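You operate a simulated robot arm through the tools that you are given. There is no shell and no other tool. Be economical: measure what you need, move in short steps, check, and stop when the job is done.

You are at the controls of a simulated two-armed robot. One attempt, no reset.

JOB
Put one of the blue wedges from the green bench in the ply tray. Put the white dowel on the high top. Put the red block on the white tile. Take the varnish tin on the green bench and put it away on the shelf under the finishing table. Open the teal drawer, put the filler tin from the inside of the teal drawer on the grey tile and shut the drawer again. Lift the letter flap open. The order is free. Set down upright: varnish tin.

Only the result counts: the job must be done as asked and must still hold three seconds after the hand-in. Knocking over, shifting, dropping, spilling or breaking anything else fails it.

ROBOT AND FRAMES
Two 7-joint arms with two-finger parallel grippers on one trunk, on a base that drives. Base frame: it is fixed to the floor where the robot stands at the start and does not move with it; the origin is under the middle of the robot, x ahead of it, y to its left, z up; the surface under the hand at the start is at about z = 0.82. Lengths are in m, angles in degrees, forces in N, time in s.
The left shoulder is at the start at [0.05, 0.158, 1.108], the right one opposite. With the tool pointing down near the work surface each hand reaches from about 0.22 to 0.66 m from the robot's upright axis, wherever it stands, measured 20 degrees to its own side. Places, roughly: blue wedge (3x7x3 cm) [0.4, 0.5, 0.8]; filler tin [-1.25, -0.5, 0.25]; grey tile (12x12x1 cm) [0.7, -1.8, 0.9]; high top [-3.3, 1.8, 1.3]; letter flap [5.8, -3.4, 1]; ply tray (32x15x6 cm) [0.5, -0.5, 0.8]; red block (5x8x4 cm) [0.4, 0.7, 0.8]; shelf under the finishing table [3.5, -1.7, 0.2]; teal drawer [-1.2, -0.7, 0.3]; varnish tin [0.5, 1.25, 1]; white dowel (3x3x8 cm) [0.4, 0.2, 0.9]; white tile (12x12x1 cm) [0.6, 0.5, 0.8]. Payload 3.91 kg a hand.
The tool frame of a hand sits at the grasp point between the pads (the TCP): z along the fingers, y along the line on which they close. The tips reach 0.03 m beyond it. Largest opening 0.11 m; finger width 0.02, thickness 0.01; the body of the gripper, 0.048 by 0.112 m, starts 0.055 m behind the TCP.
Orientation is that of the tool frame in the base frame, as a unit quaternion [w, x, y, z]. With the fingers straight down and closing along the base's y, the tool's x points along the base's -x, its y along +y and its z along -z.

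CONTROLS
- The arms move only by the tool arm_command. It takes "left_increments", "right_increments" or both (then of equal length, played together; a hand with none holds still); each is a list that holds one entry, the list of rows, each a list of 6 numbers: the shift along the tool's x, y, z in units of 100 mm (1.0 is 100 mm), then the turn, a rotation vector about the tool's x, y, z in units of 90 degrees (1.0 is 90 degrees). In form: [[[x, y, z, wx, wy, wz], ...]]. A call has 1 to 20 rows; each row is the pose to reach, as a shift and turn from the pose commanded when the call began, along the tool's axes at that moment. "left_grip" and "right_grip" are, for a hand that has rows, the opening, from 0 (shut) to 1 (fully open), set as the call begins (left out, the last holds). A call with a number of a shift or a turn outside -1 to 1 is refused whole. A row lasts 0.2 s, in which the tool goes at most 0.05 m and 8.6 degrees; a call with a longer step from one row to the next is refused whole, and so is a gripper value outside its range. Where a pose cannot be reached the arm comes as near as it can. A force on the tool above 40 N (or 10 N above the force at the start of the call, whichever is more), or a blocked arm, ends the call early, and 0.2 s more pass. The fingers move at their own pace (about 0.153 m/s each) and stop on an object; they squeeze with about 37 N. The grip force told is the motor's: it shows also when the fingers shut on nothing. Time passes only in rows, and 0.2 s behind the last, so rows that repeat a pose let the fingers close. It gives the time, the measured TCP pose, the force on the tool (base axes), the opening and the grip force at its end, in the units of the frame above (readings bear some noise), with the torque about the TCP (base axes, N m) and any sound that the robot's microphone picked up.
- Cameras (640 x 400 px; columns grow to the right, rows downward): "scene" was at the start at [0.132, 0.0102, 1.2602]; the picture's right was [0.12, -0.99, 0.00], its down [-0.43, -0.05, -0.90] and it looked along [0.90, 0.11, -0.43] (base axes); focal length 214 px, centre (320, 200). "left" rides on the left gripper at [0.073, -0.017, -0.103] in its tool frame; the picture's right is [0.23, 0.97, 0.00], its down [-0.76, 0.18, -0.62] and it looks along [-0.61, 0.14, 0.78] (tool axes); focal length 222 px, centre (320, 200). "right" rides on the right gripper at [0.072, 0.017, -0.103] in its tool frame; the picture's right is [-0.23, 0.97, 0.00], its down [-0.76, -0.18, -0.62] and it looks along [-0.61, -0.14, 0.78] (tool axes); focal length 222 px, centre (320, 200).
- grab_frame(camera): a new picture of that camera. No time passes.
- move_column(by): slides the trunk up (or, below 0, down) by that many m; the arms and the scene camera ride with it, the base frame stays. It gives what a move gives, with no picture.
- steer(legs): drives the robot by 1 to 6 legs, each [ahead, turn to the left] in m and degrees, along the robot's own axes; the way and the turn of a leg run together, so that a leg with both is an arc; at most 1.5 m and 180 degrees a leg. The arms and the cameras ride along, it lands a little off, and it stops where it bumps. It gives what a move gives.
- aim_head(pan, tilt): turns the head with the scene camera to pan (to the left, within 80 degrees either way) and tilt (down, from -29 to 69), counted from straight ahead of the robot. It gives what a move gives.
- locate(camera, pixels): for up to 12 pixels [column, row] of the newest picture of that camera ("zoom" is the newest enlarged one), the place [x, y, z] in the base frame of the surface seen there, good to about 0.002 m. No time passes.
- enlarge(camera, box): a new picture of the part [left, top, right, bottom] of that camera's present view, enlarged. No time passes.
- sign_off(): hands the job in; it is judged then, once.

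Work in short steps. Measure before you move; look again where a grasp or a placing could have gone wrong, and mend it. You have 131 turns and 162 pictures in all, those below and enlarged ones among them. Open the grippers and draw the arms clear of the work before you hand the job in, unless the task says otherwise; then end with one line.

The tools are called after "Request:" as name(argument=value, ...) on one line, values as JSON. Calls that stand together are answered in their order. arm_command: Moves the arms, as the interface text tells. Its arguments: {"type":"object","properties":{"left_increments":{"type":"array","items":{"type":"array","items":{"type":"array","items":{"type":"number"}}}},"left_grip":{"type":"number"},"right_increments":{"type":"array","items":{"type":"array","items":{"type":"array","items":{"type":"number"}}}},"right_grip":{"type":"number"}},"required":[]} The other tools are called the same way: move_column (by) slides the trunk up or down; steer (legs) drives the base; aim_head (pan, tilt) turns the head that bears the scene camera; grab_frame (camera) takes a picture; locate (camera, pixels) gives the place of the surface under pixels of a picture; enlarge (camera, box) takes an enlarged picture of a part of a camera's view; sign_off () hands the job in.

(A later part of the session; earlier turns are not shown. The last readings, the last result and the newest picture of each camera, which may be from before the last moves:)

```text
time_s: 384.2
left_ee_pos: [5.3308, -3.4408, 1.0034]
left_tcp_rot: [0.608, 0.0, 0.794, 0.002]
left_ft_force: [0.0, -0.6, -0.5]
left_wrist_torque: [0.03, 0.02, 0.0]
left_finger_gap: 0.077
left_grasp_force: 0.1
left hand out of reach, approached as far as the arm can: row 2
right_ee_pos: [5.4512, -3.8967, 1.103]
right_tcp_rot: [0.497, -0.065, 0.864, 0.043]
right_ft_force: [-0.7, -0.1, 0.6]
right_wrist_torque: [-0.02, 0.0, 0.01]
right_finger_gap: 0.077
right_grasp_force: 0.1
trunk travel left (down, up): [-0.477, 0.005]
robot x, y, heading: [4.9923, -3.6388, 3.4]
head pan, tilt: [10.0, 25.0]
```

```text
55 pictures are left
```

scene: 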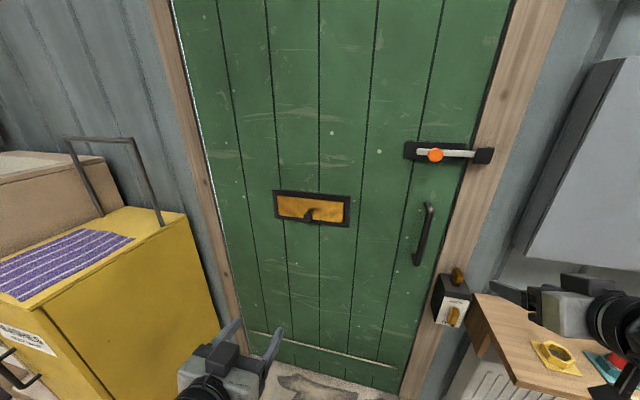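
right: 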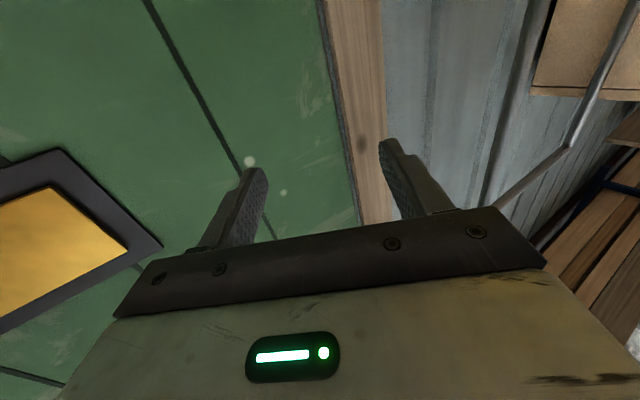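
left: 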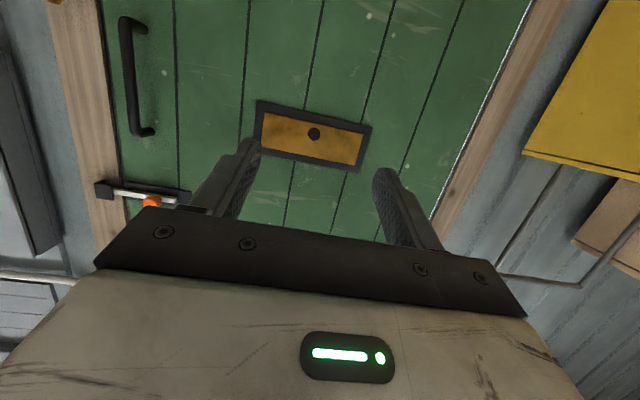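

The knob is at (314,134) between the fingers' line. Measure it and draw the right hand back while driving 0.12 m nearer.

Request:
locate(camera="left", pixels=[[314, 134], [309, 134], [319, 134], [314, 129], [314, 139], [290, 130], [340, 140]])

Request:
arm_command(right_increments=[[[0, 0, -0.35, 0, 0, 0], [0, 0, -0.7, 0, 0, 0], [0, 0, -1, 0, 0, 0]]])

Request:
steer(legs=[[0.13, 0]])

Request:
arm_command(left_increments=[[[-0.09, 0, 0.3, 0, 0, 0], [-0.18, 0, 0.6, 0, 0, 0], [-0.26, 0, 0.95, 0, 0, 0]]])

Request:
grab_frame(camera="left")

```text
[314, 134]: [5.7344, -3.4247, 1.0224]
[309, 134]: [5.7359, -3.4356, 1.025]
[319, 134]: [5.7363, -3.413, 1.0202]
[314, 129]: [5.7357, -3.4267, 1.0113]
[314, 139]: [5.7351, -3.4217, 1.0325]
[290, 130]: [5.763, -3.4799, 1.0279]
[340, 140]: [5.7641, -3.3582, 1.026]
```

```text
time_s: 385.0
left_ee_pos: [5.3309, -3.4404, 1.0032]
left_tcp_rot: [0.609, 0.0, 0.793, 0.001]
left_ft_force: [0.4, -0.4, 0.1]
left_wrist_torque: [0.01, -0.02, 0.0]
left_finger_gap: 0.0769
left_grasp_force: 0.1
right_ee_pos: [5.4134, -3.9348, 1.1614]
right_tcp_rot: [0.496, -0.067, 0.865, 0.044]
right_ft_force: [-0.1, -0.2, 0.2]
right_wrist_torque: [0.01, 0.0, -0.03]
right_finger_gap: 0.0769
right_grasp_force: 0.0
right hand out of reach, approached as far as the arm can: row 1, 2, 3
trunk travel left (down, up): [-0.477, 0.005]
robot x, y, heading: [4.9927, -3.641, 3.5]
head pan, tilt: [10.0, 25.0]
```

```text
time_s: 386.3
left_ee_pos: [5.4592, -3.4338, 1.003]
left_tcp_rot: [0.608, 0.001, 0.794, 0.001]
left_ft_force: [1.3, 0.4, 0.0]
left_wrist_torque: [0.01, 0.01, 0.0]
left_finger_gap: 0.0771
left_grasp_force: 0.1
right_ee_pos: [5.5402, -3.9288, 1.1606]
right_tcp_rot: [0.497, -0.065, 0.865, 0.043]
right_ft_force: [0.2, 0.7, 0.6]
right_wrist_torque: [0.0, 0.0, -0.02]
right_finger_gap: 0.077
right_grasp_force: 0.0
trunk travel left (down, up): [-0.477, 0.005]
robot x, y, heading: [5.1194, -3.631, 3.5]
head pan, tilt: [10.0, 25.0]
```

```text
time_s: 387.1
left_ee_pos: [5.5582, -3.4329, 0.9994]
left_tcp_rot: [0.608, -0.001, 0.794, 0.002]
left_ft_force: [-0.4, 0.1, 0.4]
left_wrist_torque: [-0.01, 0.0, 0.01]
left_finger_gap: 0.077
left_grasp_force: 0.0
right_ee_pos: [5.5392, -3.9287, 1.162]
right_tcp_rot: [0.496, -0.065, 0.865, 0.043]
right_ft_force: [-0.3, -0.2, 0.8]
right_wrist_torque: [-0.03, -0.03, 0.02]
right_finger_gap: 0.0773
right_grasp_force: 0.0
trunk travel left (down, up): [-0.477, 0.005]
robot x, y, heading: [5.119, -3.633, 3.6]
head pan, tilt: [10.0, 25.0]
```

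```text
54 pictures are left
```

left: 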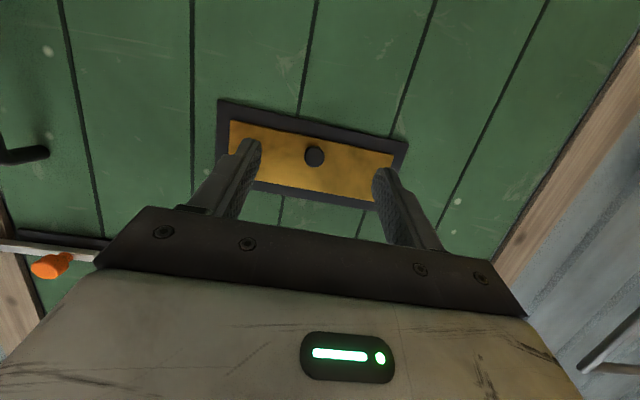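

Knob centre (5.735…5.763, −3.424, 1.022). Advance in two steps so the pads straddle it.

Request:
arm_command(left_increments=[[[-0.2, 0.03, 0.3, 0, 0, 0], [-0.4, 0.06, 0.6, 0, 0, 0], [-0.55, 0.09, 0.95, 0, 0, 0]]])

Request:
grab_frame(camera="left")

```text
time_s: 387.9
left_ee_pos: [5.6672, -3.4242, 1.0293]
left_tcp_rot: [0.609, 0.001, 0.793, 0.001]
left_ft_force: [-0.8, 0.5, -0.2]
left_wrist_torque: [0.0, 0.0, 0.03]
left_finger_gap: 0.077
left_grasp_force: 0.1
right_ee_pos: [5.5394, -3.9297, 1.1605]
right_tcp_rot: [0.496, -0.065, 0.865, 0.043]
right_ft_force: [0.0, 0.7, 0.9]
right_wrist_torque: [0.03, 0.0, 0.0]
right_finger_gap: 0.0771
right_grasp_force: 0.1
trunk travel left (down, up): [-0.477, 0.005]
robot x, y, heading: [5.1185, -3.6321, 3.7]
head pan, tilt: [10.0, 25.0]
```

```text
53 pictures are left
```

left: 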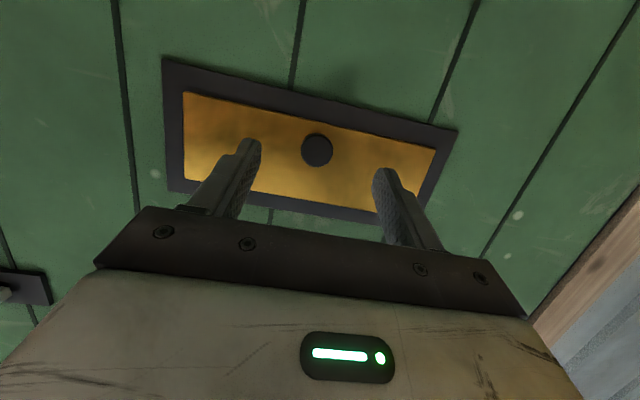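

Centred. Advance 60 mm and close on the knob.

Request:
arm_command(left_increments=[[[-0.06, 0, 0.3, 0, 0, 0], [-0.12, 0, 0.58, 0, 0, 0]]])

Request:
arm_command(left_increments=[[[0, 0, 0, 0, 0, 0], [0, 0, 0, 0, 0, 0], [0, 0, 0, 0, 0, 0]]], left_grip=0)

Request:
grab_frame(camera="left")

```text
time_s: 388.5
left_ee_pos: [5.7231, -3.4232, 1.0257]
left_tcp_rot: [0.608, 0.001, 0.794, 0.001]
left_ft_force: [-0.2, 0.0, -0.5]
left_wrist_torque: [0.03, -0.04, -0.02]
left_finger_gap: 0.077
left_grasp_force: 0.0
right_ee_pos: [5.5382, -3.9282, 1.1609]
right_tcp_rot: [0.496, -0.064, 0.865, 0.042]
right_ft_force: [0.5, 0.6, 0.4]
right_wrist_torque: [-0.01, 0.01, -0.02]
right_finger_gap: 0.077
right_grasp_force: 0.1
trunk travel left (down, up): [-0.477, 0.005]
robot x, y, heading: [5.1218, -3.6365, 3.5]
head pan, tilt: [10.0, 25.0]
```

```text
time_s: 389.3
left_ee_pos: [5.7231, -3.4241, 1.0253]
left_tcp_rot: [0.608, 0.001, 0.794, 0.001]
left_ft_force: [0.6, -5.2, -1.2]
left_wrist_torque: [-0.13, 0.08, -0.22]
left_finger_gap: 0.0274
left_grasp_force: 45.1
right_ee_pos: [5.5387, -3.9295, 1.1619]
right_tcp_rot: [0.496, -0.064, 0.865, 0.043]
right_ft_force: [0.1, -0.2, 0.3]
right_wrist_torque: [0.04, 0.01, -0.01]
right_finger_gap: 0.0772
right_grasp_force: 0.2
trunk travel left (down, up): [-0.477, 0.005]
robot x, y, heading: [5.1218, -3.6329, 3.6]
head pan, tilt: [10.0, 25.0]
```

```text
52 pictures are left
```

left: 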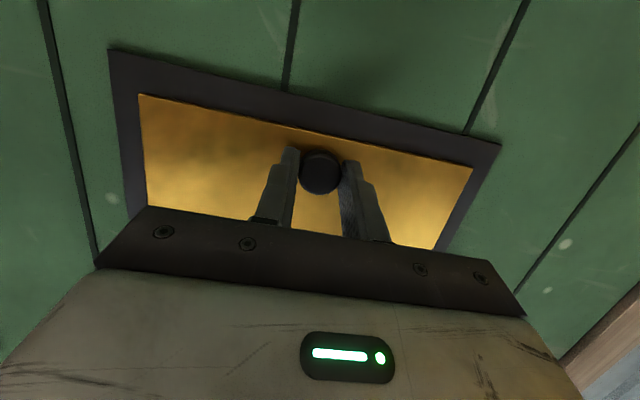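

Knob gripped. Swing it along its arc about the top hinge, the first 40°.

Request:
arm_command(left_increments=[[[-0.043, 0, -0.072, 0, 0.089, 0], [-0.095, 0, -0.136, 0, 0.178, 0], [-0.156, 0, -0.193, 0, 0.267, 0], [-0.225, 0, -0.2415, 0, 0.356, 0], [-0.299, 0, -0.279, 0, 0.444, 0]]])

Request:
grab_frame(camera="scene")

Request:
grab_frame(camera="left")

```text
time_s: 390.5
left_ee_pos: [5.7015, -3.4254, 1.0622]
left_tcp_rot: [0.299, 0.001, 0.954, 0.001]
left_ft_force: [-27.2, -3.7, -2.1]
left_wrist_torque: [-0.04, -0.43, -0.09]
left_finger_gap: 0.0273
left_grasp_force: 44.7
right_ee_pos: [5.5361, -3.928, 1.1627]
right_tcp_rot: [0.497, -0.064, 0.864, 0.042]
right_ft_force: [1.0, 0.0, 0.3]
right_wrist_torque: [-0.04, 0.02, 0.02]
right_finger_gap: 0.0771
right_grasp_force: 0.1
trunk travel left (down, up): [-0.477, 0.005]
robot x, y, heading: [5.1212, -3.636, 3.4]
head pan, tilt: [10.0, 25.0]
```

```text
51 pictures are left
```

scene: 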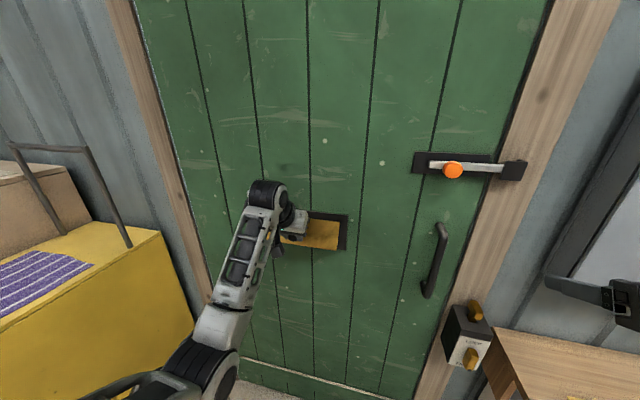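

```text
50 pictures are left
```

left: 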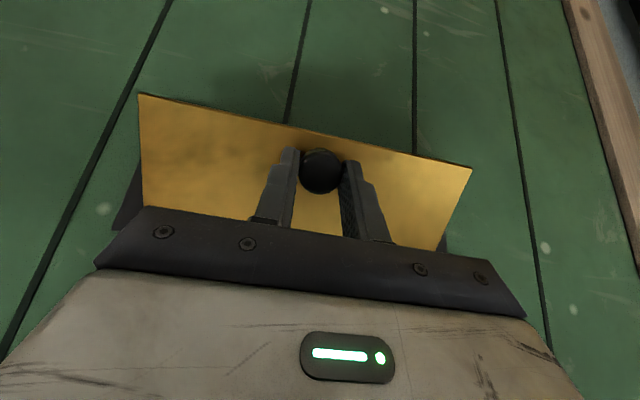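

The flap turns with the hand. Continue from 40° to ~88°, slightly further outward to ease the 27 N side force.

Request:
arm_command(left_increments=[[[-0.026, 0, -0.084, 0, 0.089, 0], [-0.062, 0, -0.16, 0, 0.178, 0], [-0.123, 0, -0.217, 0, 0.267, 0], [-0.191, 0, -0.265, 0, 0.356, 0], [-0.266, 0, -0.303, 0, 0.444, 0], [-0.343, 0, -0.331, 0, 0.533, 0]]])

Request:
grab_frame(camera="scene")

Request:
grab_frame(camera="left")

```text
time_s: 391.8
left_ee_pos: [5.708, -3.4244, 1.1155]
left_tcp_rot: [-0.05, 0.008, 0.999, 0.01]
left_ft_force: [-8.1, 5.5, 11.4]
left_wrist_torque: [-0.03, -0.45, -0.26]
left_finger_gap: 0.0274
left_grasp_force: 45.3
left hand out of reach, approached as far as the arm can: row 6
right_ee_pos: [5.5366, -3.9269, 1.163]
right_tcp_rot: [0.497, -0.065, 0.864, 0.043]
right_ft_force: [1.0, -0.1, -0.1]
right_wrist_torque: [0.0, 0.02, 0.01]
right_finger_gap: 0.0769
right_grasp_force: 0.1
trunk travel left (down, up): [-0.477, 0.005]
robot x, y, heading: [5.1182, -3.6335, 3.8]
head pan, tilt: [10.0, 25.0]
stopped in row 6 (left hand): the force on the tool passed its limit at 48 N (the readings are from after the stop); the commanded pose is now the measured one
```

```text
49 pictures are left
```

scene: 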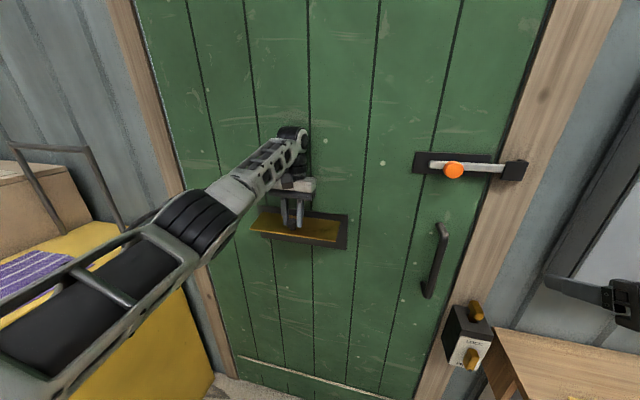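

```text
48 pictures are left
```

left: 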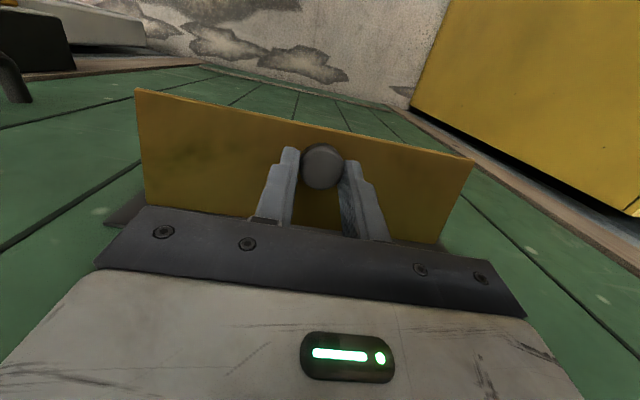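

The flap is about horizontal. Open the fingers and see whether it stays up.

Request:
arm_command(left_increments=[[[0, 0, 0, 0, 0, 0], [0, 0, 0, 0, 0, 0], [0, 0, 0, 0, 0, 0]]], left_grip=0.6)

Request:
grab_frame(camera="scene")

Request:
enlarge(camera="scene", box=[200, 100, 400, 280])

```text
time_s: 392.6
left_ee_pos: [5.7114, -3.4254, 1.1119]
left_tcp_rot: [-0.052, 0.009, 0.999, 0.009]
left_ft_force: [0.0, -0.5, -0.8]
left_wrist_torque: [0.0, 0.0, 0.01]
left_finger_gap: 0.0661
left_grasp_force: 0.0
right_ee_pos: [5.5392, -3.9288, 1.1615]
right_tcp_rot: [0.496, -0.064, 0.865, 0.042]
right_ft_force: [-0.4, -0.6, 0.0]
right_wrist_torque: [0.03, 0.01, 0.01]
right_finger_gap: 0.0769
right_grasp_force: 0.0
trunk travel left (down, up): [-0.477, 0.005]
robot x, y, heading: [5.1191, -3.6367, 3.3]
head pan, tilt: [10.0, 25.0]
```

```text
47 pictures are left
```

scene: 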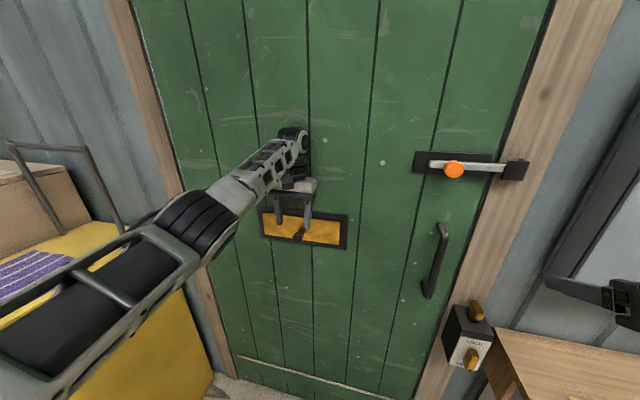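

```text
2.22 times, centred on (300, 190) of scene
```

zoom: 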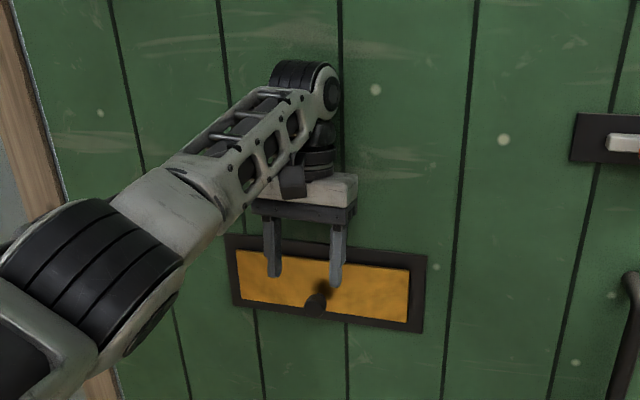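

It fell shut: it needs to go further, past 90°. I withdraw the hand, re-pitch to 75°, and grip again, then swing well beyond horizontal.

Request:
arm_command(left_increments=[[[0.3, 0, -0.1, 0, 0, 0], [0.65, 0, -0.1, 0, 0, 0], [1, 0, 0, 0, 0, 0]]])

Request:
arm_command(left_increments=[[[0, 0, 0.1, -0.005, -0.09, 0], [0, 0, 0.2, -0.01, -0.18, 0], [0, 0, 0.3, -0.01, -0.27, 0], [0, 0, 0.4, -0.01, -0.36, 0], [0, 0, 0.5, -0.01, -0.45, 0], [0, 0, 0.6, -0.01, -0.54, 0], [0, 0, 0.7, -0.01, -0.63, 0], [0, 0, 0.8, -0.01, -0.72, 0], [0, 0, 0.8, -0.01, -0.81, 0], [0, 0, 0.8, -0.01, -0.895, 0]]])

Request:
grab_frame(camera="left")

```text
time_s: 393.4
left_ee_pos: [5.6101, -3.4241, 1.1219]
left_tcp_rot: [-0.053, 0.009, 0.998, 0.009]
left_ft_force: [0.3, 0.5, 0.6]
left_wrist_torque: [-0.01, -0.03, 0.03]
left_finger_gap: 0.0659
left_grasp_force: 0.1
right_ee_pos: [5.539, -3.928, 1.1623]
right_tcp_rot: [0.496, -0.065, 0.865, 0.043]
right_ft_force: [-0.7, 0.1, -0.1]
right_wrist_torque: [0.01, 0.01, 0.01]
right_finger_gap: 0.0771
right_grasp_force: 0.0
trunk travel left (down, up): [-0.477, 0.005]
robot x, y, heading: [5.1197, -3.6325, 3.5]
head pan, tilt: [10.0, 25.0]
```

```text
time_s: 395.6
left_ee_pos: [5.603, -3.4239, 1.0431]
left_tcp_rot: [0.606, 0.012, 0.795, 0.009]
left_ft_force: [0.1, -0.5, -0.3]
left_wrist_torque: [-0.02, -0.01, -0.02]
left_finger_gap: 0.0659
left_grasp_force: 0.1
right_ee_pos: [5.5391, -3.9291, 1.1619]
right_tcp_rot: [0.496, -0.064, 0.865, 0.042]
right_ft_force: [0.4, -0.6, -1.2]
right_wrist_torque: [0.02, -0.02, 0.03]
right_finger_gap: 0.0772
right_grasp_force: 0.0
trunk travel left (down, up): [-0.477, 0.005]
robot x, y, heading: [5.1223, -3.6351, 3.3]
head pan, tilt: [10.0, 25.0]
```

```text
45 pictures are left
```

left: 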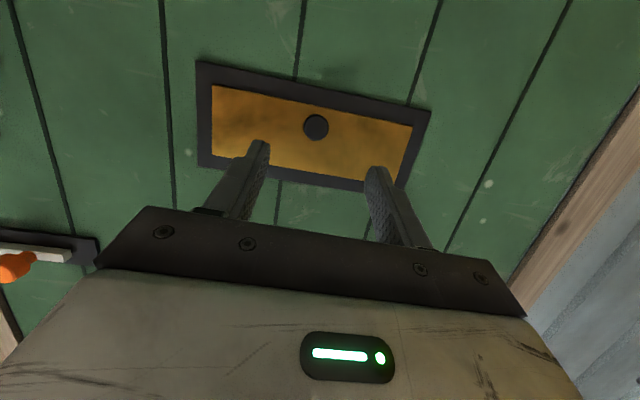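

Aligned again. Advance 0.123 m onto the knob, close, and swing the first part.

Request:
arm_command(left_increments=[[[-0.04, 0, 0.3, 0, 0, 0], [-0.08, 0, 0.6, 0, 0, 0], [-0.12, 0, 0.93, 0, 0, 0]]])

Request:
arm_command(left_increments=[[[-0.03, 0, 0.2, 0, 0, 0], [-0.035, 0, 0.3, 0, 0, 0]]])

Request:
arm_command(left_increments=[[[0, 0, 0, 0, 0, 0], [0, 0, 0, 0, 0, 0], [0, 0, 0, 0, 0, 0]]], left_grip=0)

Request:
arm_command(left_increments=[[[-0.043, 0, -0.072, 0, 0.089, 0], [-0.095, 0, -0.14, 0, 0.178, 0], [-0.15, 0, -0.21, 0, 0.267, 0], [-0.215, 0, -0.27, 0, 0.356, 0], [-0.29, 0, -0.315, 0, 0.444, 0]]])

Request:
grab_frame(camera="left")

```text
time_s: 396.4
left_ee_pos: [5.6972, -3.4238, 1.0306]
left_tcp_rot: [0.605, 0.013, 0.796, 0.008]
left_ft_force: [0.2, -0.2, -0.7]
left_wrist_torque: [0.01, 0.02, -0.03]
left_finger_gap: 0.0662
left_grasp_force: 0.1
right_ee_pos: [5.5406, -3.9282, 1.1606]
right_tcp_rot: [0.496, -0.065, 0.865, 0.043]
right_ft_force: [-1.0, 0.9, -0.7]
right_wrist_torque: [0.02, 0.01, -0.02]
right_finger_gap: 0.0771
right_grasp_force: 0.1
trunk travel left (down, up): [-0.477, 0.005]
robot x, y, heading: [5.1198, -3.637, 3.4]
head pan, tilt: [10.0, 25.0]
```

```text
time_s: 397.0
left_ee_pos: [5.7264, -3.4222, 1.0278]
left_tcp_rot: [0.605, 0.013, 0.796, 0.008]
left_ft_force: [0.0, -0.3, 0.6]
left_wrist_torque: [0.0, 0.0, 0.01]
left_finger_gap: 0.066
left_grasp_force: 0.1
right_ee_pos: [5.5385, -3.9278, 1.1605]
right_tcp_rot: [0.496, -0.064, 0.865, 0.042]
right_ft_force: [-0.2, 0.4, -0.7]
right_wrist_torque: [0.03, 0.02, 0.01]
right_finger_gap: 0.0766
right_grasp_force: 0.0
trunk travel left (down, up): [-0.477, 0.005]
robot x, y, heading: [5.1208, -3.6356, 3.5]
head pan, tilt: [10.0, 25.0]
```

```text
time_s: 397.8
left_ee_pos: [5.7267, -3.4242, 1.0274]
left_tcp_rot: [0.606, 0.014, 0.795, 0.007]
left_ft_force: [0.4, -5.4, 0.6]
left_wrist_torque: [-0.05, 0.01, 0.03]
left_finger_gap: 0.0274
left_grasp_force: 44.6
right_ee_pos: [5.5397, -3.9292, 1.1622]
right_tcp_rot: [0.495, -0.065, 0.865, 0.043]
right_ft_force: [-0.6, 0.1, 0.7]
right_wrist_torque: [0.01, -0.01, -0.03]
right_finger_gap: 0.0768
right_grasp_force: 0.1
trunk travel left (down, up): [-0.477, 0.005]
robot x, y, heading: [5.1187, -3.6337, 3.5]
head pan, tilt: [10.0, 25.0]
```

```text
time_s: 399.0
left_ee_pos: [5.7014, -3.425, 1.0631]
left_tcp_rot: [0.3, 0.009, 0.954, 0.013]
left_ft_force: [-18.6, -3.6, 9.6]
left_wrist_torque: [-0.24, -0.91, -0.22]
left_finger_gap: 0.0275
left_grasp_force: 44.7
right_ee_pos: [5.5347, -3.9289, 1.1628]
right_tcp_rot: [0.498, -0.066, 0.864, 0.044]
right_ft_force: [0.5, -0.7, -0.4]
right_wrist_torque: [0.01, 0.02, 0.01]
right_finger_gap: 0.077
right_grasp_force: 0.0
trunk travel left (down, up): [-0.477, 0.005]
robot x, y, heading: [5.1191, -3.636, 3.5]
head pan, tilt: [10.0, 25.0]
```

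```text
44 pictures are left
```

left: 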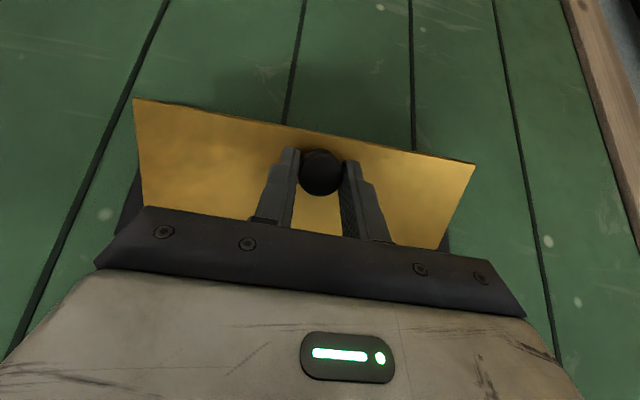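

Continue to ~72° with the tool nearly vertical.

Request:
arm_command(left_increments=[[[-0.026, 0, -0.084, 0, 0.089, 0], [-0.062, 0, -0.16, 0, 0.178, 0], [-0.123, 0, -0.217, 0, 0.267, 0], [-0.191, 0, -0.265, 0, 0.356, 0]]])

Request:
arm_command(left_increments=[[[-0.008, 0, -0.072, 0, 0, 0], [-0.032, 0, -0.16, 0, 0, 0], [-0.071, 0, -0.242, 0, 0, 0], [-0.123, 0, -0.317, 0, 0, 0], [-0.188, 0, -0.381, 0, 0, 0]]])

Request:
grab_frame(camera="left")

Request:
enlarge(camera="scene", box=[200, 100, 400, 280])

```text
time_s: 400.0
left_ee_pos: [5.702, -3.4242, 1.0977]
left_tcp_rot: [0.025, 0.006, 1.0, 0.015]
left_ft_force: [-10.7, 2.1, 16.8]
left_wrist_torque: [-0.37, -0.9, -0.24]
left_finger_gap: 0.0276
left_grasp_force: 45.2
right_ee_pos: [5.5363, -3.9293, 1.1632]
right_tcp_rot: [0.497, -0.064, 0.865, 0.042]
right_ft_force: [0.0, 0.0, 0.3]
right_wrist_torque: [0.0, -0.02, 0.0]
right_finger_gap: 0.077
right_grasp_force: 0.1
trunk travel left (down, up): [-0.477, 0.005]
robot x, y, heading: [5.1182, -3.6324, 3.5]
head pan, tilt: [10.0, 25.0]
```

```text
time_s: 401.2
left_ee_pos: [5.7203, -3.4256, 1.1337]
left_tcp_rot: [0.023, 0.005, 1.0, 0.015]
left_ft_force: [-8.7, 3.6, -6.5]
left_wrist_torque: [-0.09, 0.83, -0.07]
left_finger_gap: 0.0271
left_grasp_force: 45.3
right_ee_pos: [5.5397, -3.9272, 1.1618]
right_tcp_rot: [0.496, -0.065, 0.865, 0.043]
right_ft_force: [0.3, -0.7, 0.5]
right_wrist_torque: [-0.01, 0.0, 0.01]
right_finger_gap: 0.077
right_grasp_force: 0.1
trunk travel left (down, up): [-0.477, 0.005]
robot x, y, heading: [5.1216, -3.6326, 3.5]
head pan, tilt: [10.0, 25.0]
```

```text
43 pictures are left
```

left: 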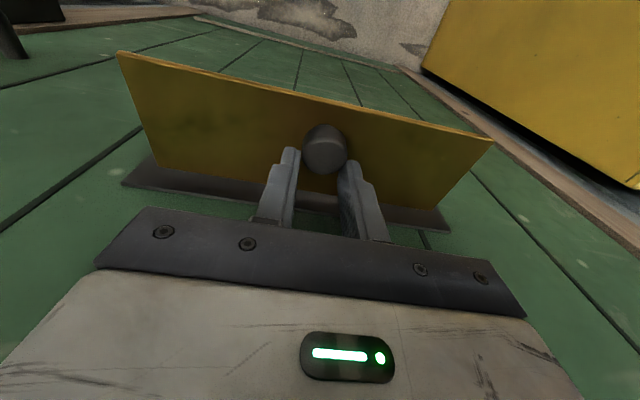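

```text
2.22 times, centred on (300, 190) of scene
```

zoom: 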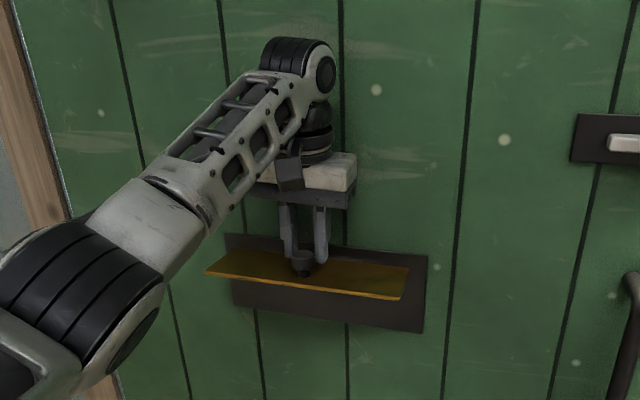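

The flap is now above horizontal. Push on toward ~145°.

Request:
arm_command(left_increments=[[[-0.037, 0, -0.028, 0, 0, 0], [-0.074, 0, -0.052, 0, 0, 0], [-0.115, 0, -0.07, 0, 0, 0], [-0.157, 0, -0.09, 0, 0, 0], [-0.2, 0, -0.1, 0, 0, 0]]])

Request:
grab_frame(camera="left")

Request:
enlarge(camera="scene", box=[200, 100, 400, 280])

```text
time_s: 402.4
left_ee_pos: [5.7322, -3.4278, 1.1447]
left_tcp_rot: [0.013, 0.004, 1.0, 0.014]
left_ft_force: [-22.0, -0.3, 1.8]
left_wrist_torque: [0.07, -1.42, 0.29]
left_finger_gap: 0.0
left_grasp_force: 37.7
right_ee_pos: [5.5357, -3.9267, 1.1645]
right_tcp_rot: [0.498, -0.065, 0.864, 0.044]
right_ft_force: [-0.4, 0.4, -0.5]
right_wrist_torque: [-0.02, -0.03, 0.02]
right_finger_gap: 0.0771
right_grasp_force: 0.0
trunk travel left (down, up): [-0.477, 0.005]
robot x, y, heading: [5.1168, -3.6352, 3.6]
head pan, tilt: [10.0, 25.0]
stopped in row 5 (left hand): the force on the tool passed its limit at 65 N (the readings are from after the stop); the commanded pose is now the measured one
```

```text
41 pictures are left
```

left: 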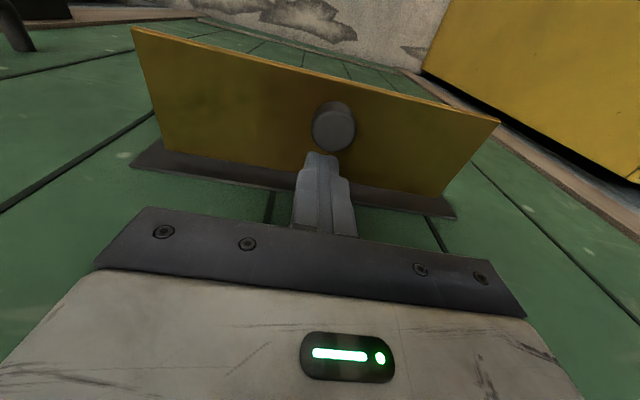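

```text
2.22 times, centred on (300, 190) of scene
```

zoom: 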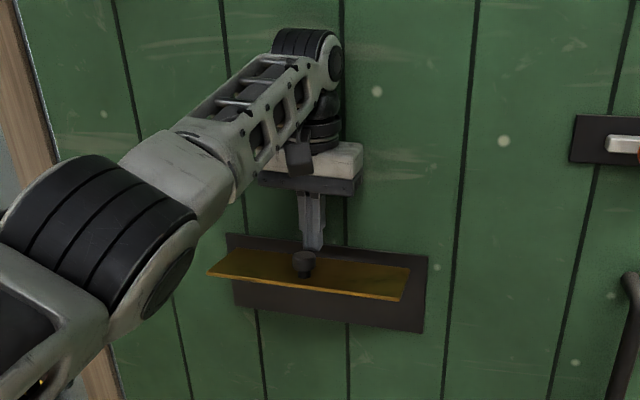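

The knob slipped free and the flap stays open at its stop. Withdraw the hand straight up, then back, and check it holds.

Request:
arm_command(left_increments=[[[0.02, 0, -0.2, 0, 0, 0], [0.05, 0, -0.45, 0, 0, 0], [0.3, 0, -0.7, 0, 0, 0], [0.6, 0, -0.7, 0, 0, 0], [0.9, 0, -0.7, 0, 0, 0]]])

Request:
steer(legs=[[-0.35, 0]])

Request:
grab_frame(camera="scene")

```text
time_s: 403.6
left_ee_pos: [5.6431, -3.4278, 1.2085]
left_tcp_rot: [0.014, 0.003, 1.0, 0.014]
left_ft_force: [-0.3, -0.6, -0.5]
left_wrist_torque: [-0.02, 0.02, 0.03]
left_finger_gap: 0.0001
left_grasp_force: 37.5
left hand out of reach, approached as far as the arm can: row 3
right_ee_pos: [5.5376, -3.9273, 1.1625]
right_tcp_rot: [0.497, -0.064, 0.865, 0.042]
right_ft_force: [-0.1, -0.7, -0.4]
right_wrist_torque: [0.0, 0.01, -0.02]
right_finger_gap: 0.0771
right_grasp_force: 0.0
trunk travel left (down, up): [-0.477, 0.005]
robot x, y, heading: [5.1198, -3.6319, 3.4]
head pan, tilt: [10.0, 25.0]
```

```text
time_s: 405.8
left_ee_pos: [5.3012, -3.453, 1.2077]
left_tcp_rot: [0.014, 0.009, 1.0, 0.012]
left_ft_force: [0.1, 0.1, -0.4]
left_wrist_torque: [0.0, 0.0, 0.0]
left_finger_gap: 0.0002
left_grasp_force: 38.2
right_ee_pos: [5.1914, -3.9513, 1.162]
right_tcp_rot: [0.496, -0.06, 0.865, 0.04]
right_ft_force: [-0.4, 0.4, -0.5]
right_wrist_torque: [-0.06, 0.0, 0.0]
right_finger_gap: 0.0769
right_grasp_force: 0.1
trunk travel left (down, up): [-0.477, 0.005]
robot x, y, heading: [4.7767, -3.6517, 2.9]
head pan, tilt: [10.0, 25.0]
```

```text
39 pictures are left
```

scene: 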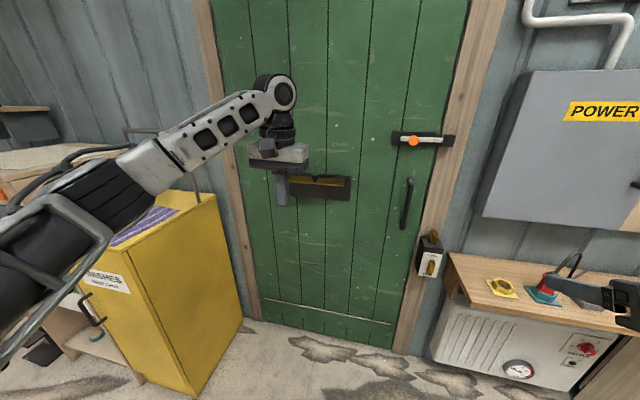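

The flap holds open. Next the teal drawer: drive back west through the gap at y≈−3.2 and look ahead.

Request:
steer(legs=[[0, 127], [0.55, 0], [0, 49], [1.4, 0], [1.2, 0]])

Request:
aim_head(pan=0, tilt=20)

Request:
grab_frame(camera="scene")

```text
time_s: 428.5
left_ee_pos: [1.3509, -3.4273, 1.2079]
left_tcp_rot: [0.014, 0.999, -0.026, -0.014]
left_ft_force: [-0.3, 0.4, 0.2]
left_wrist_torque: [-0.01, -0.05, -0.03]
left_finger_gap: 0.0001
left_grasp_force: 38.4
right_ee_pos: [1.4774, -2.9343, 1.1611]
right_tcp_rot: [0.031, 0.866, 0.046, -0.497]
right_ft_force: [-0.1, 0.3, 0.4]
right_wrist_torque: [0.02, 0.03, 0.02]
right_finger_gap: 0.077
right_grasp_force: 0.0
trunk travel left (down, up): [-0.477, 0.005]
robot x, y, heading: [1.8857, -3.2488, -178.8]
head pan, tilt: [10.0, 25.0]
```

```text
time_s: 429.2
left_ee_pos: [1.3521, -3.429, 1.2078]
left_tcp_rot: [0.012, 1.0, -0.026, -0.013]
left_ft_force: [0.3, 0.1, -0.3]
left_wrist_torque: [-0.02, 0.0, 0.01]
left_finger_gap: 0.0
left_grasp_force: 37.7
right_ee_pos: [1.4784, -2.9336, 1.1613]
right_tcp_rot: [0.032, 0.866, 0.045, -0.497]
right_ft_force: [-0.7, -0.4, -0.1]
right_wrist_torque: [0.01, 0.01, 0.01]
right_finger_gap: 0.0771
right_grasp_force: 0.0
trunk travel left (down, up): [-0.477, 0.005]
robot x, y, heading: [1.8842, -3.2417, -178.7]
head pan, tilt: [0.0, 20.0]
```

```text
38 pictures are left
```

scene: 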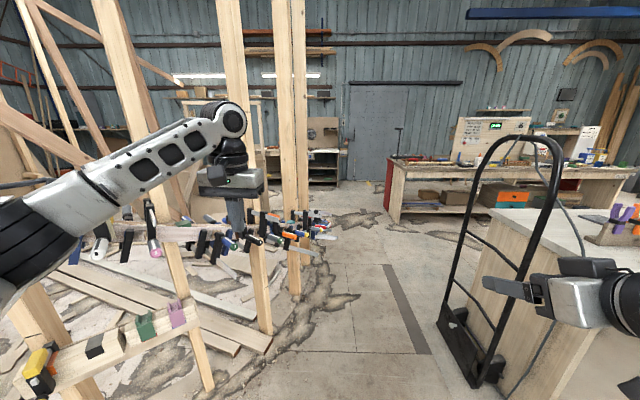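

Request:
locate(camera="scene", pixels=[[295, 290], [265, 330], [320, 240], [330, 222], [440, 310], [475, 385], [460, 230], [390, 220], [350, 300], [590, 270], [540, 200], [300, 150]])

```text
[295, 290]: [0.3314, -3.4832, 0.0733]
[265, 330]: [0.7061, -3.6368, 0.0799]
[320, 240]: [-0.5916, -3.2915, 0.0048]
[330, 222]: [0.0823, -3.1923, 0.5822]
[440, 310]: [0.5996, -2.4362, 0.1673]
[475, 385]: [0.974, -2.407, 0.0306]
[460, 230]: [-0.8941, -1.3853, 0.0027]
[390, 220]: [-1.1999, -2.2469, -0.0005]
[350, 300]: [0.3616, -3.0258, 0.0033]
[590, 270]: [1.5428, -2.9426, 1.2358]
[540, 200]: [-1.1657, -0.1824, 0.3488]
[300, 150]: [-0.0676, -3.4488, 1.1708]
```

The lane past the hand truck is too narrow with the elbows out, so I return by the known route around the green bench. First north along the aisle.

Request:
steer(legs=[[0, -91.3], [1.4, 0], [1.4, 0]])

Request:
steer(legs=[[1.4, 0], [0.95, 0]])

```text
time_s: 446.2
left_ee_pos: [1.6289, -0.0045, 1.2076]
left_tcp_rot: [0.001, -0.692, 0.721, 0.019]
left_ft_force: [-0.1, -0.3, 0.1]
left_wrist_torque: [-0.02, -0.02, -0.01]
left_finger_gap: 0.0
left_grasp_force: 38.1
right_ee_pos: [2.125, -0.1271, 1.1614]
right_tcp_rot: [-0.327, 0.648, -0.577, -0.375]
right_ft_force: [-0.5, -0.3, 0.1]
right_wrist_torque: [0.0, 0.01, 0.0]
right_finger_gap: 0.0769
right_grasp_force: 0.1
trunk travel left (down, up): [-0.477, 0.005]
robot x, y, heading: [1.8172, -0.5382, 91.6]
head pan, tilt: [0.0, 20.0]
```

```text
time_s: 457.8
left_ee_pos: [1.5462, 2.3627, 1.208]
left_tcp_rot: [0.001, -0.693, 0.721, 0.019]
left_ft_force: [0.4, -0.5, -0.5]
left_wrist_torque: [-0.01, -0.01, -0.07]
left_finger_gap: 0.0
left_grasp_force: 38.1
right_ee_pos: [2.0421, 2.2419, 1.1603]
right_tcp_rot: [-0.326, 0.649, -0.575, -0.377]
right_ft_force: [0.6, 0.7, -0.5]
right_wrist_torque: [0.0, 0.01, 0.0]
right_finger_gap: 0.0771
right_grasp_force: 0.0
trunk travel left (down, up): [-0.477, 0.005]
robot x, y, heading: [1.7382, 1.8293, 91.5]
head pan, tilt: [0.0, 20.0]
```

Request:
steer(legs=[[0, 85.5], [1.4, 0], [0.9, 0], [0, 93], [1.1, 0]])

Request:
aim_head(pan=-30, tilt=30)

Request:
grab_frame(camera="scene")

```text
time_s: 482.2
left_ee_pos: [-0.268, 0.2629, 1.2074]
left_tcp_rot: [0.019, 0.697, 0.717, 0.0]
left_ft_force: [0.1, 0.8, -0.1]
left_wrist_torque: [0.05, -0.02, 0.02]
left_finger_gap: 0.0
left_grasp_force: 37.7
right_ee_pos: [-0.7709, 0.3465, 1.1606]
right_tcp_rot: [0.387, 0.553, 0.669, -0.312]
right_ft_force: [0.5, -0.9, 0.5]
right_wrist_torque: [0.0, -0.03, 0.0]
right_finger_gap: 0.0771
right_grasp_force: 0.1
trunk travel left (down, up): [-0.477, 0.005]
robot x, y, heading: [-0.4947, 0.7768, -84.0]
head pan, tilt: [0.0, 20.0]
```

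```text
time_s: 483.1
left_ee_pos: [-0.2669, 0.2616, 1.2087]
left_tcp_rot: [0.02, 0.696, 0.717, 0.0]
left_ft_force: [-0.3, 0.1, 0.7]
left_wrist_torque: [0.03, -0.02, 0.0]
left_finger_gap: 0.0
left_grasp_force: 37.9
right_ee_pos: [-0.7703, 0.3469, 1.1633]
right_tcp_rot: [0.388, 0.552, 0.669, -0.312]
right_ft_force: [0.4, -0.8, 0.2]
right_wrist_torque: [0.0, 0.02, 0.01]
right_finger_gap: 0.0769
right_grasp_force: 0.0
trunk travel left (down, up): [-0.477, 0.005]
robot x, y, heading: [-0.4956, 0.7777, -84.1]
head pan, tilt: [-30.0, 30.0]
```

```text
37 pictures are left
```

scene: 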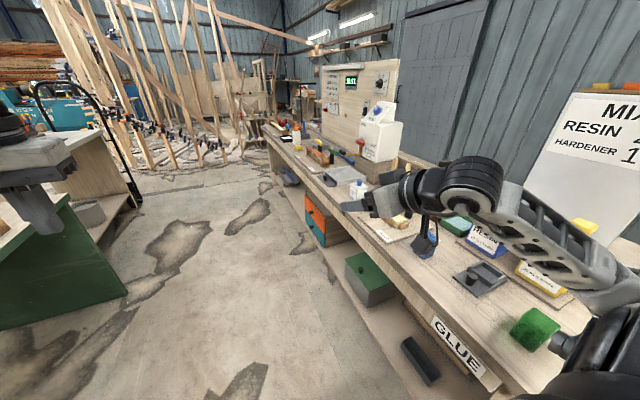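

The drawer unit under the glue bench is at (320,225). Measure it and the right arm's clearance.

Request:
enlarge(camera="scene", box=[270, 160, 410, 310])

Request:
locate(camera="scene", pixels=[[307, 212], [323, 232], [307, 232], [323, 246], [316, 238], [345, 225], [300, 180], [350, 250], [535, 330], [560, 350], [400, 290], [340, 240]])

```text
2.67 times, centred on (340, 235) of scene
```

zoom: 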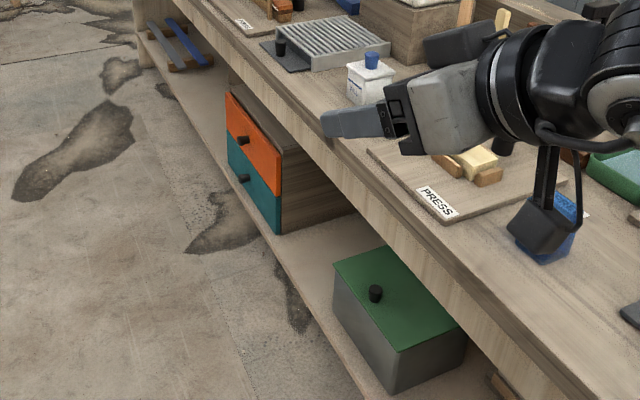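

```text
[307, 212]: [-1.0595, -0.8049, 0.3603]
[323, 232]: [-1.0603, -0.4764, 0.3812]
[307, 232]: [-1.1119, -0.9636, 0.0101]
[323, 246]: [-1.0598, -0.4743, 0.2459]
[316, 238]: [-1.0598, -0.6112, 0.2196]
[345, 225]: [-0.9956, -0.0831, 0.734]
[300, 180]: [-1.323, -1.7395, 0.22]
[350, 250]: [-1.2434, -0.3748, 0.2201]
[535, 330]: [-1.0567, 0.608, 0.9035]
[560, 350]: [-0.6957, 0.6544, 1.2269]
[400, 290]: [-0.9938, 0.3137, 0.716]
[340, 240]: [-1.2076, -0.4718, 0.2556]
```

Teal drawer: front x≈−1.06, y −0.85…−0.475, below the orange one. Draw the left hand in, drive to (−0.33,−0.85) and face the unit.

Request:
arm_command(left_increments=[[[0.3, 0, 0, 0, 0, 0], [0.65, 0, 0, 0, 0, 0], [1, 0, 0, 0, 0, 0]]])

Request:
arm_command(left_increments=[[[0.3, 0, 0, 0, 0, 0], [0.65, 0, 0, 0, 0, 0], [1, 0, 0, 0, 0, 0]]])

Request:
steer(legs=[[1.4, 0], [0.22, 0], [0, -96]])

Request:
aim_head(pan=-15, tilt=40)

Request:
grab_frame(camera="scene")

```text
time_s: 483.9
left_ee_pos: [-0.2729, 0.3615, 1.2045]
left_tcp_rot: [0.019, 0.696, 0.717, 0.0]
left_ft_force: [-0.5, -0.4, -0.7]
left_wrist_torque: [0.0, 0.05, -0.01]
left_finger_gap: 0.0
left_grasp_force: 37.9
right_ee_pos: [-0.77, 0.3474, 1.1624]
right_tcp_rot: [0.387, 0.553, 0.668, -0.313]
right_ft_force: [0.3, -0.2, 0.2]
right_wrist_torque: [0.01, -0.01, -0.01]
right_finger_gap: 0.077
right_grasp_force: 0.0
trunk travel left (down, up): [-0.477, 0.005]
robot x, y, heading: [-0.4919, 0.7813, -84.3]
head pan, tilt: [-30.0, 30.0]
```

```text
time_s: 484.7
left_ee_pos: [-0.274, 0.4646, 1.2043]
left_tcp_rot: [0.02, 0.696, 0.718, 0.0]
left_ft_force: [0.1, 0.4, -0.1]
left_wrist_torque: [-0.01, 0.02, 0.02]
left_finger_gap: 0.0
left_grasp_force: 37.6
right_ee_pos: [-0.7699, 0.3482, 1.1619]
right_tcp_rot: [0.387, 0.552, 0.668, -0.314]
right_ft_force: [-0.2, 1.4, 0.5]
right_wrist_torque: [0.02, 0.01, 0.03]
right_finger_gap: 0.0772
right_grasp_force: 0.0
trunk travel left (down, up): [-0.477, 0.005]
robot x, y, heading: [-0.4924, 0.7793, -84.3]
head pan, tilt: [-30.0, 30.0]
```

```text
time_s: 496.9
left_ee_pos: [-0.6956, -0.9761, 1.203]
left_tcp_rot: [0.012, 0.999, -0.046, -0.015]
left_ft_force: [0.0, 0.5, 1.0]
left_wrist_torque: [0.03, 0.0, 0.0]
left_finger_gap: 0.0
left_grasp_force: 37.5
right_ee_pos: [-0.7509, -0.4704, 1.162]
right_tcp_rot: [0.022, 0.867, 0.029, -0.497]
right_ft_force: [-0.1, -0.1, 0.7]
right_wrist_torque: [-0.01, 0.0, -0.01]
right_finger_gap: 0.0771
right_grasp_force: 0.1
trunk travel left (down, up): [-0.477, 0.005]
robot x, y, heading: [-0.357, -0.7969, 178.9]
head pan, tilt: [-30.0, 30.0]
```

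```text
time_s: 497.6
left_ee_pos: [-0.6969, -0.9764, 1.2031]
left_tcp_rot: [0.012, 0.999, -0.047, -0.014]
left_ft_force: [-0.5, 0.5, 0.3]
left_wrist_torque: [0.0, -0.05, 0.01]
left_finger_gap: 0.0
left_grasp_force: 37.4
right_ee_pos: [-0.7509, -0.4714, 1.162]
right_tcp_rot: [0.023, 0.867, 0.029, -0.497]
right_ft_force: [0.2, 0.3, 0.3]
right_wrist_torque: [-0.02, -0.03, -0.01]
right_finger_gap: 0.0768
right_grasp_force: 0.0
trunk travel left (down, up): [-0.477, 0.005]
robot x, y, heading: [-0.3559, -0.7992, 178.9]
head pan, tilt: [-15.0, 40.0]
```

```text
35 pictures are left
```

scene: 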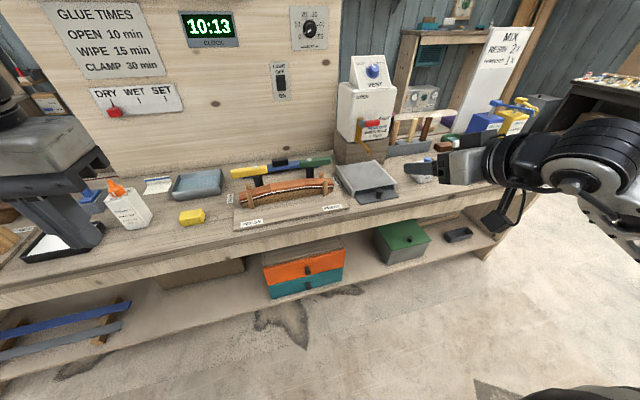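

The drawer unit is at (305,270), teal below. Measure the teal knob (308,285) and edges.

Request:
enlarge(camera="scene", box=[245, 235, 365, 310])

Request:
locate(camera="zoom", pixels=[[335, 265], [335, 255], [335, 275], [345, 190], [150, 325], [535, 250], [140, 265], [525, 200], [330, 290], [250, 140], [130, 160], [500, 115]])

```text
5.33 times, centred on (305, 272) of scene
```

zoom: 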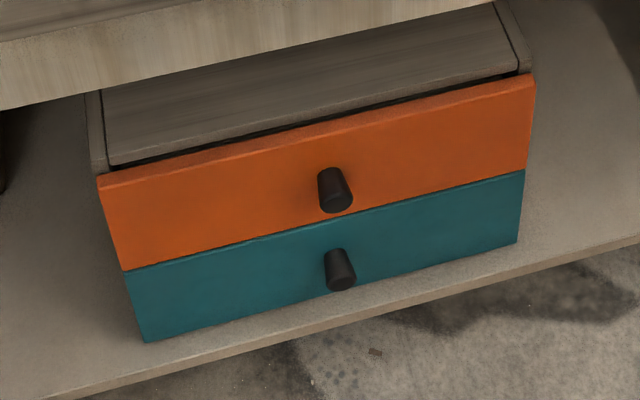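

```text
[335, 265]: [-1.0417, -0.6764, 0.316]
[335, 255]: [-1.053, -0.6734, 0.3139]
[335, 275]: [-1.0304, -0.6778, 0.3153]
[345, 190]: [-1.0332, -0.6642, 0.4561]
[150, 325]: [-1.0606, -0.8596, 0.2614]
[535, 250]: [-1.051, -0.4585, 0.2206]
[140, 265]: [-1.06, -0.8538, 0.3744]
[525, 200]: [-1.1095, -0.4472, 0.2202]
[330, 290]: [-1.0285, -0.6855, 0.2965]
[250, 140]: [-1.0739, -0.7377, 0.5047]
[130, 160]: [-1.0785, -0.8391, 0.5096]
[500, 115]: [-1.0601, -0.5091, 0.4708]
```

Teal knob: y≈−0.678, z≈0.308, front x −1.028. Shift the robot 0.15 m along −y, lower the trunk and then the right hand to knob height.

Request:
steer(legs=[[0, 90], [0.15, 0], [0, -89]])

Request:
move_column(by=-0.4)

Request:
move_column(by=-0.073)

Request:
arm_command(right_increments=[[[0.3, 0, 0.17, 0, 0, 0], [0.6, 0, 0.35, 0, 0, 0], [0.98, 0, 0.5, 0, 0, 0]]])

Request:
arm_command(right_increments=[[[0.3, 0, 0.17, 0, 0, 0], [0.6, 0, 0.35, 0, 0, 0], [0.98, 0, 0.5, 0, 0, 0]]])

Request:
arm_command(right_increments=[[[0.3, 0, 0.17, 0, 0, 0], [0.6, 0, 0.35, 0, 0, 0], [0.98, 0, 0.5, 0, 0, 0]]])

Request:
grab_frame(camera="scene")

```text
time_s: 506.6
left_ee_pos: [-0.6856, -1.1428, 1.2031]
left_tcp_rot: [0.013, 1.0, -0.021, -0.015]
left_ft_force: [-0.3, 0.9, -0.2]
left_wrist_torque: [0.01, -0.02, -0.01]
left_finger_gap: 0.0
left_grasp_force: 37.7
right_ee_pos: [-0.7663, -0.6393, 1.1612]
right_tcp_rot: [0.035, 0.866, 0.051, -0.497]
right_ft_force: [0.7, -0.2, 0.5]
right_wrist_torque: [-0.02, -0.05, 0.03]
right_finger_gap: 0.0771
right_grasp_force: 0.1
trunk travel left (down, up): [-0.477, 0.005]
robot x, y, heading: [-0.3524, -0.945, -178.1]
head pan, tilt: [-15.0, 40.0]
```

```text
time_s: 510.5
left_ee_pos: [-0.6862, -1.1429, 0.8025]
left_tcp_rot: [0.013, 1.0, -0.022, -0.014]
left_ft_force: [-0.2, 0.2, -0.6]
left_wrist_torque: [0.0, 0.02, -0.02]
left_finger_gap: 0.0
left_grasp_force: 37.8
right_ee_pos: [-0.7662, -0.6397, 0.7611]
right_tcp_rot: [0.035, 0.866, 0.052, -0.496]
right_ft_force: [0.7, 0.8, 1.0]
right_wrist_torque: [-0.01, 0.02, 0.0]
right_finger_gap: 0.077
right_grasp_force: 0.0
trunk travel left (down, up): [-0.077, 0.405]
robot x, y, heading: [-0.3552, -0.9481, -178.2]
head pan, tilt: [-15.0, 40.0]
```

```text
time_s: 511.6
left_ee_pos: [-0.6845, -1.1436, 0.73]
left_tcp_rot: [0.013, 1.0, -0.019, -0.014]
left_ft_force: [-0.2, 0.1, 0.2]
left_wrist_torque: [0.03, 0.02, 0.0]
left_finger_gap: 0.0
left_grasp_force: 37.7
right_ee_pos: [-0.766, -0.6399, 0.6884]
right_tcp_rot: [0.035, 0.866, 0.051, -0.497]
right_ft_force: [0.4, -1.2, -0.3]
right_wrist_torque: [-0.01, -0.04, -0.01]
right_finger_gap: 0.0768
right_grasp_force: 0.0
trunk travel left (down, up): [-0.004, 0.478]
robot x, y, heading: [-0.3577, -0.9491, -178.2]
head pan, tilt: [-15.0, 40.0]
```

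```text
time_s: 512.4
left_ee_pos: [-0.6854, -1.1421, 0.7304]
left_tcp_rot: [0.013, 1.0, -0.021, -0.014]
left_ft_force: [0.1, -0.1, -0.6]
left_wrist_torque: [-0.03, 0.0, 0.0]
left_finger_gap: 0.0
left_grasp_force: 37.4
right_ee_pos: [-0.7597, -0.6399, 0.5786]
right_tcp_rot: [0.035, 0.865, 0.052, -0.498]
right_ft_force: [0.1, 0.1, 0.2]
right_wrist_torque: [0.04, 0.02, -0.02]
right_finger_gap: 0.077
right_grasp_force: 0.0
trunk travel left (down, up): [-0.004, 0.478]
robot x, y, heading: [-0.3603, -0.9448, -178.5]
head pan, tilt: [-15.0, 40.0]
```

```text
time_s: 513.2
left_ee_pos: [-0.6861, -1.1432, 0.7303]
left_tcp_rot: [0.013, 1.0, -0.021, -0.016]
left_ft_force: [-1.0, -0.5, 0.2]
left_wrist_torque: [0.01, 0.01, 0.0]
left_finger_gap: 0.0
left_grasp_force: 38.1
right_ee_pos: [-0.753, -0.6424, 0.4676]
right_tcp_rot: [0.035, 0.865, 0.052, -0.497]
right_ft_force: [0.1, -1.1, 0.6]
right_wrist_torque: [0.02, -0.02, 0.01]
right_finger_gap: 0.0769
right_grasp_force: 0.1
trunk travel left (down, up): [-0.004, 0.478]
robot x, y, heading: [-0.3566, -0.9459, -178.1]
head pan, tilt: [-15.0, 40.0]
```

```text
time_s: 514.0
left_ee_pos: [-0.6857, -1.1442, 0.7309]
left_tcp_rot: [0.013, 1.0, -0.022, -0.014]
left_ft_force: [-0.3, 0.7, 0.2]
left_wrist_torque: [0.01, -0.01, 0.01]
left_finger_gap: 0.0
left_grasp_force: 37.4
right_ee_pos: [-0.7482, -0.6405, 0.3614]
right_tcp_rot: [0.035, 0.865, 0.052, -0.498]
right_ft_force: [-0.8, 0.0, 0.0]
right_wrist_torque: [0.03, -0.02, 0.01]
right_finger_gap: 0.077
right_grasp_force: 0.0
trunk travel left (down, up): [-0.004, 0.478]
robot x, y, heading: [-0.3578, -0.9503, -178.2]
head pan, tilt: [-15.0, 40.0]
```

```text
33 pictures are left
```

scene: 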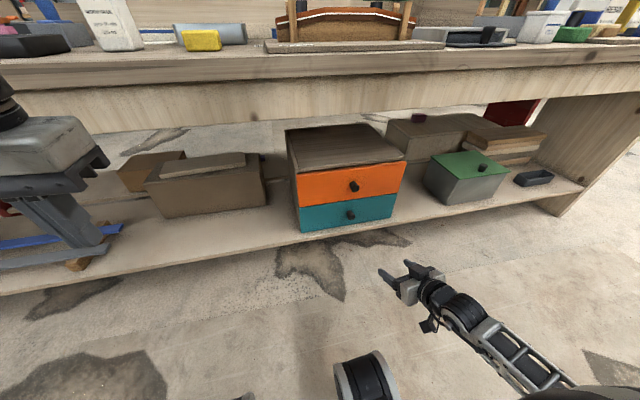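

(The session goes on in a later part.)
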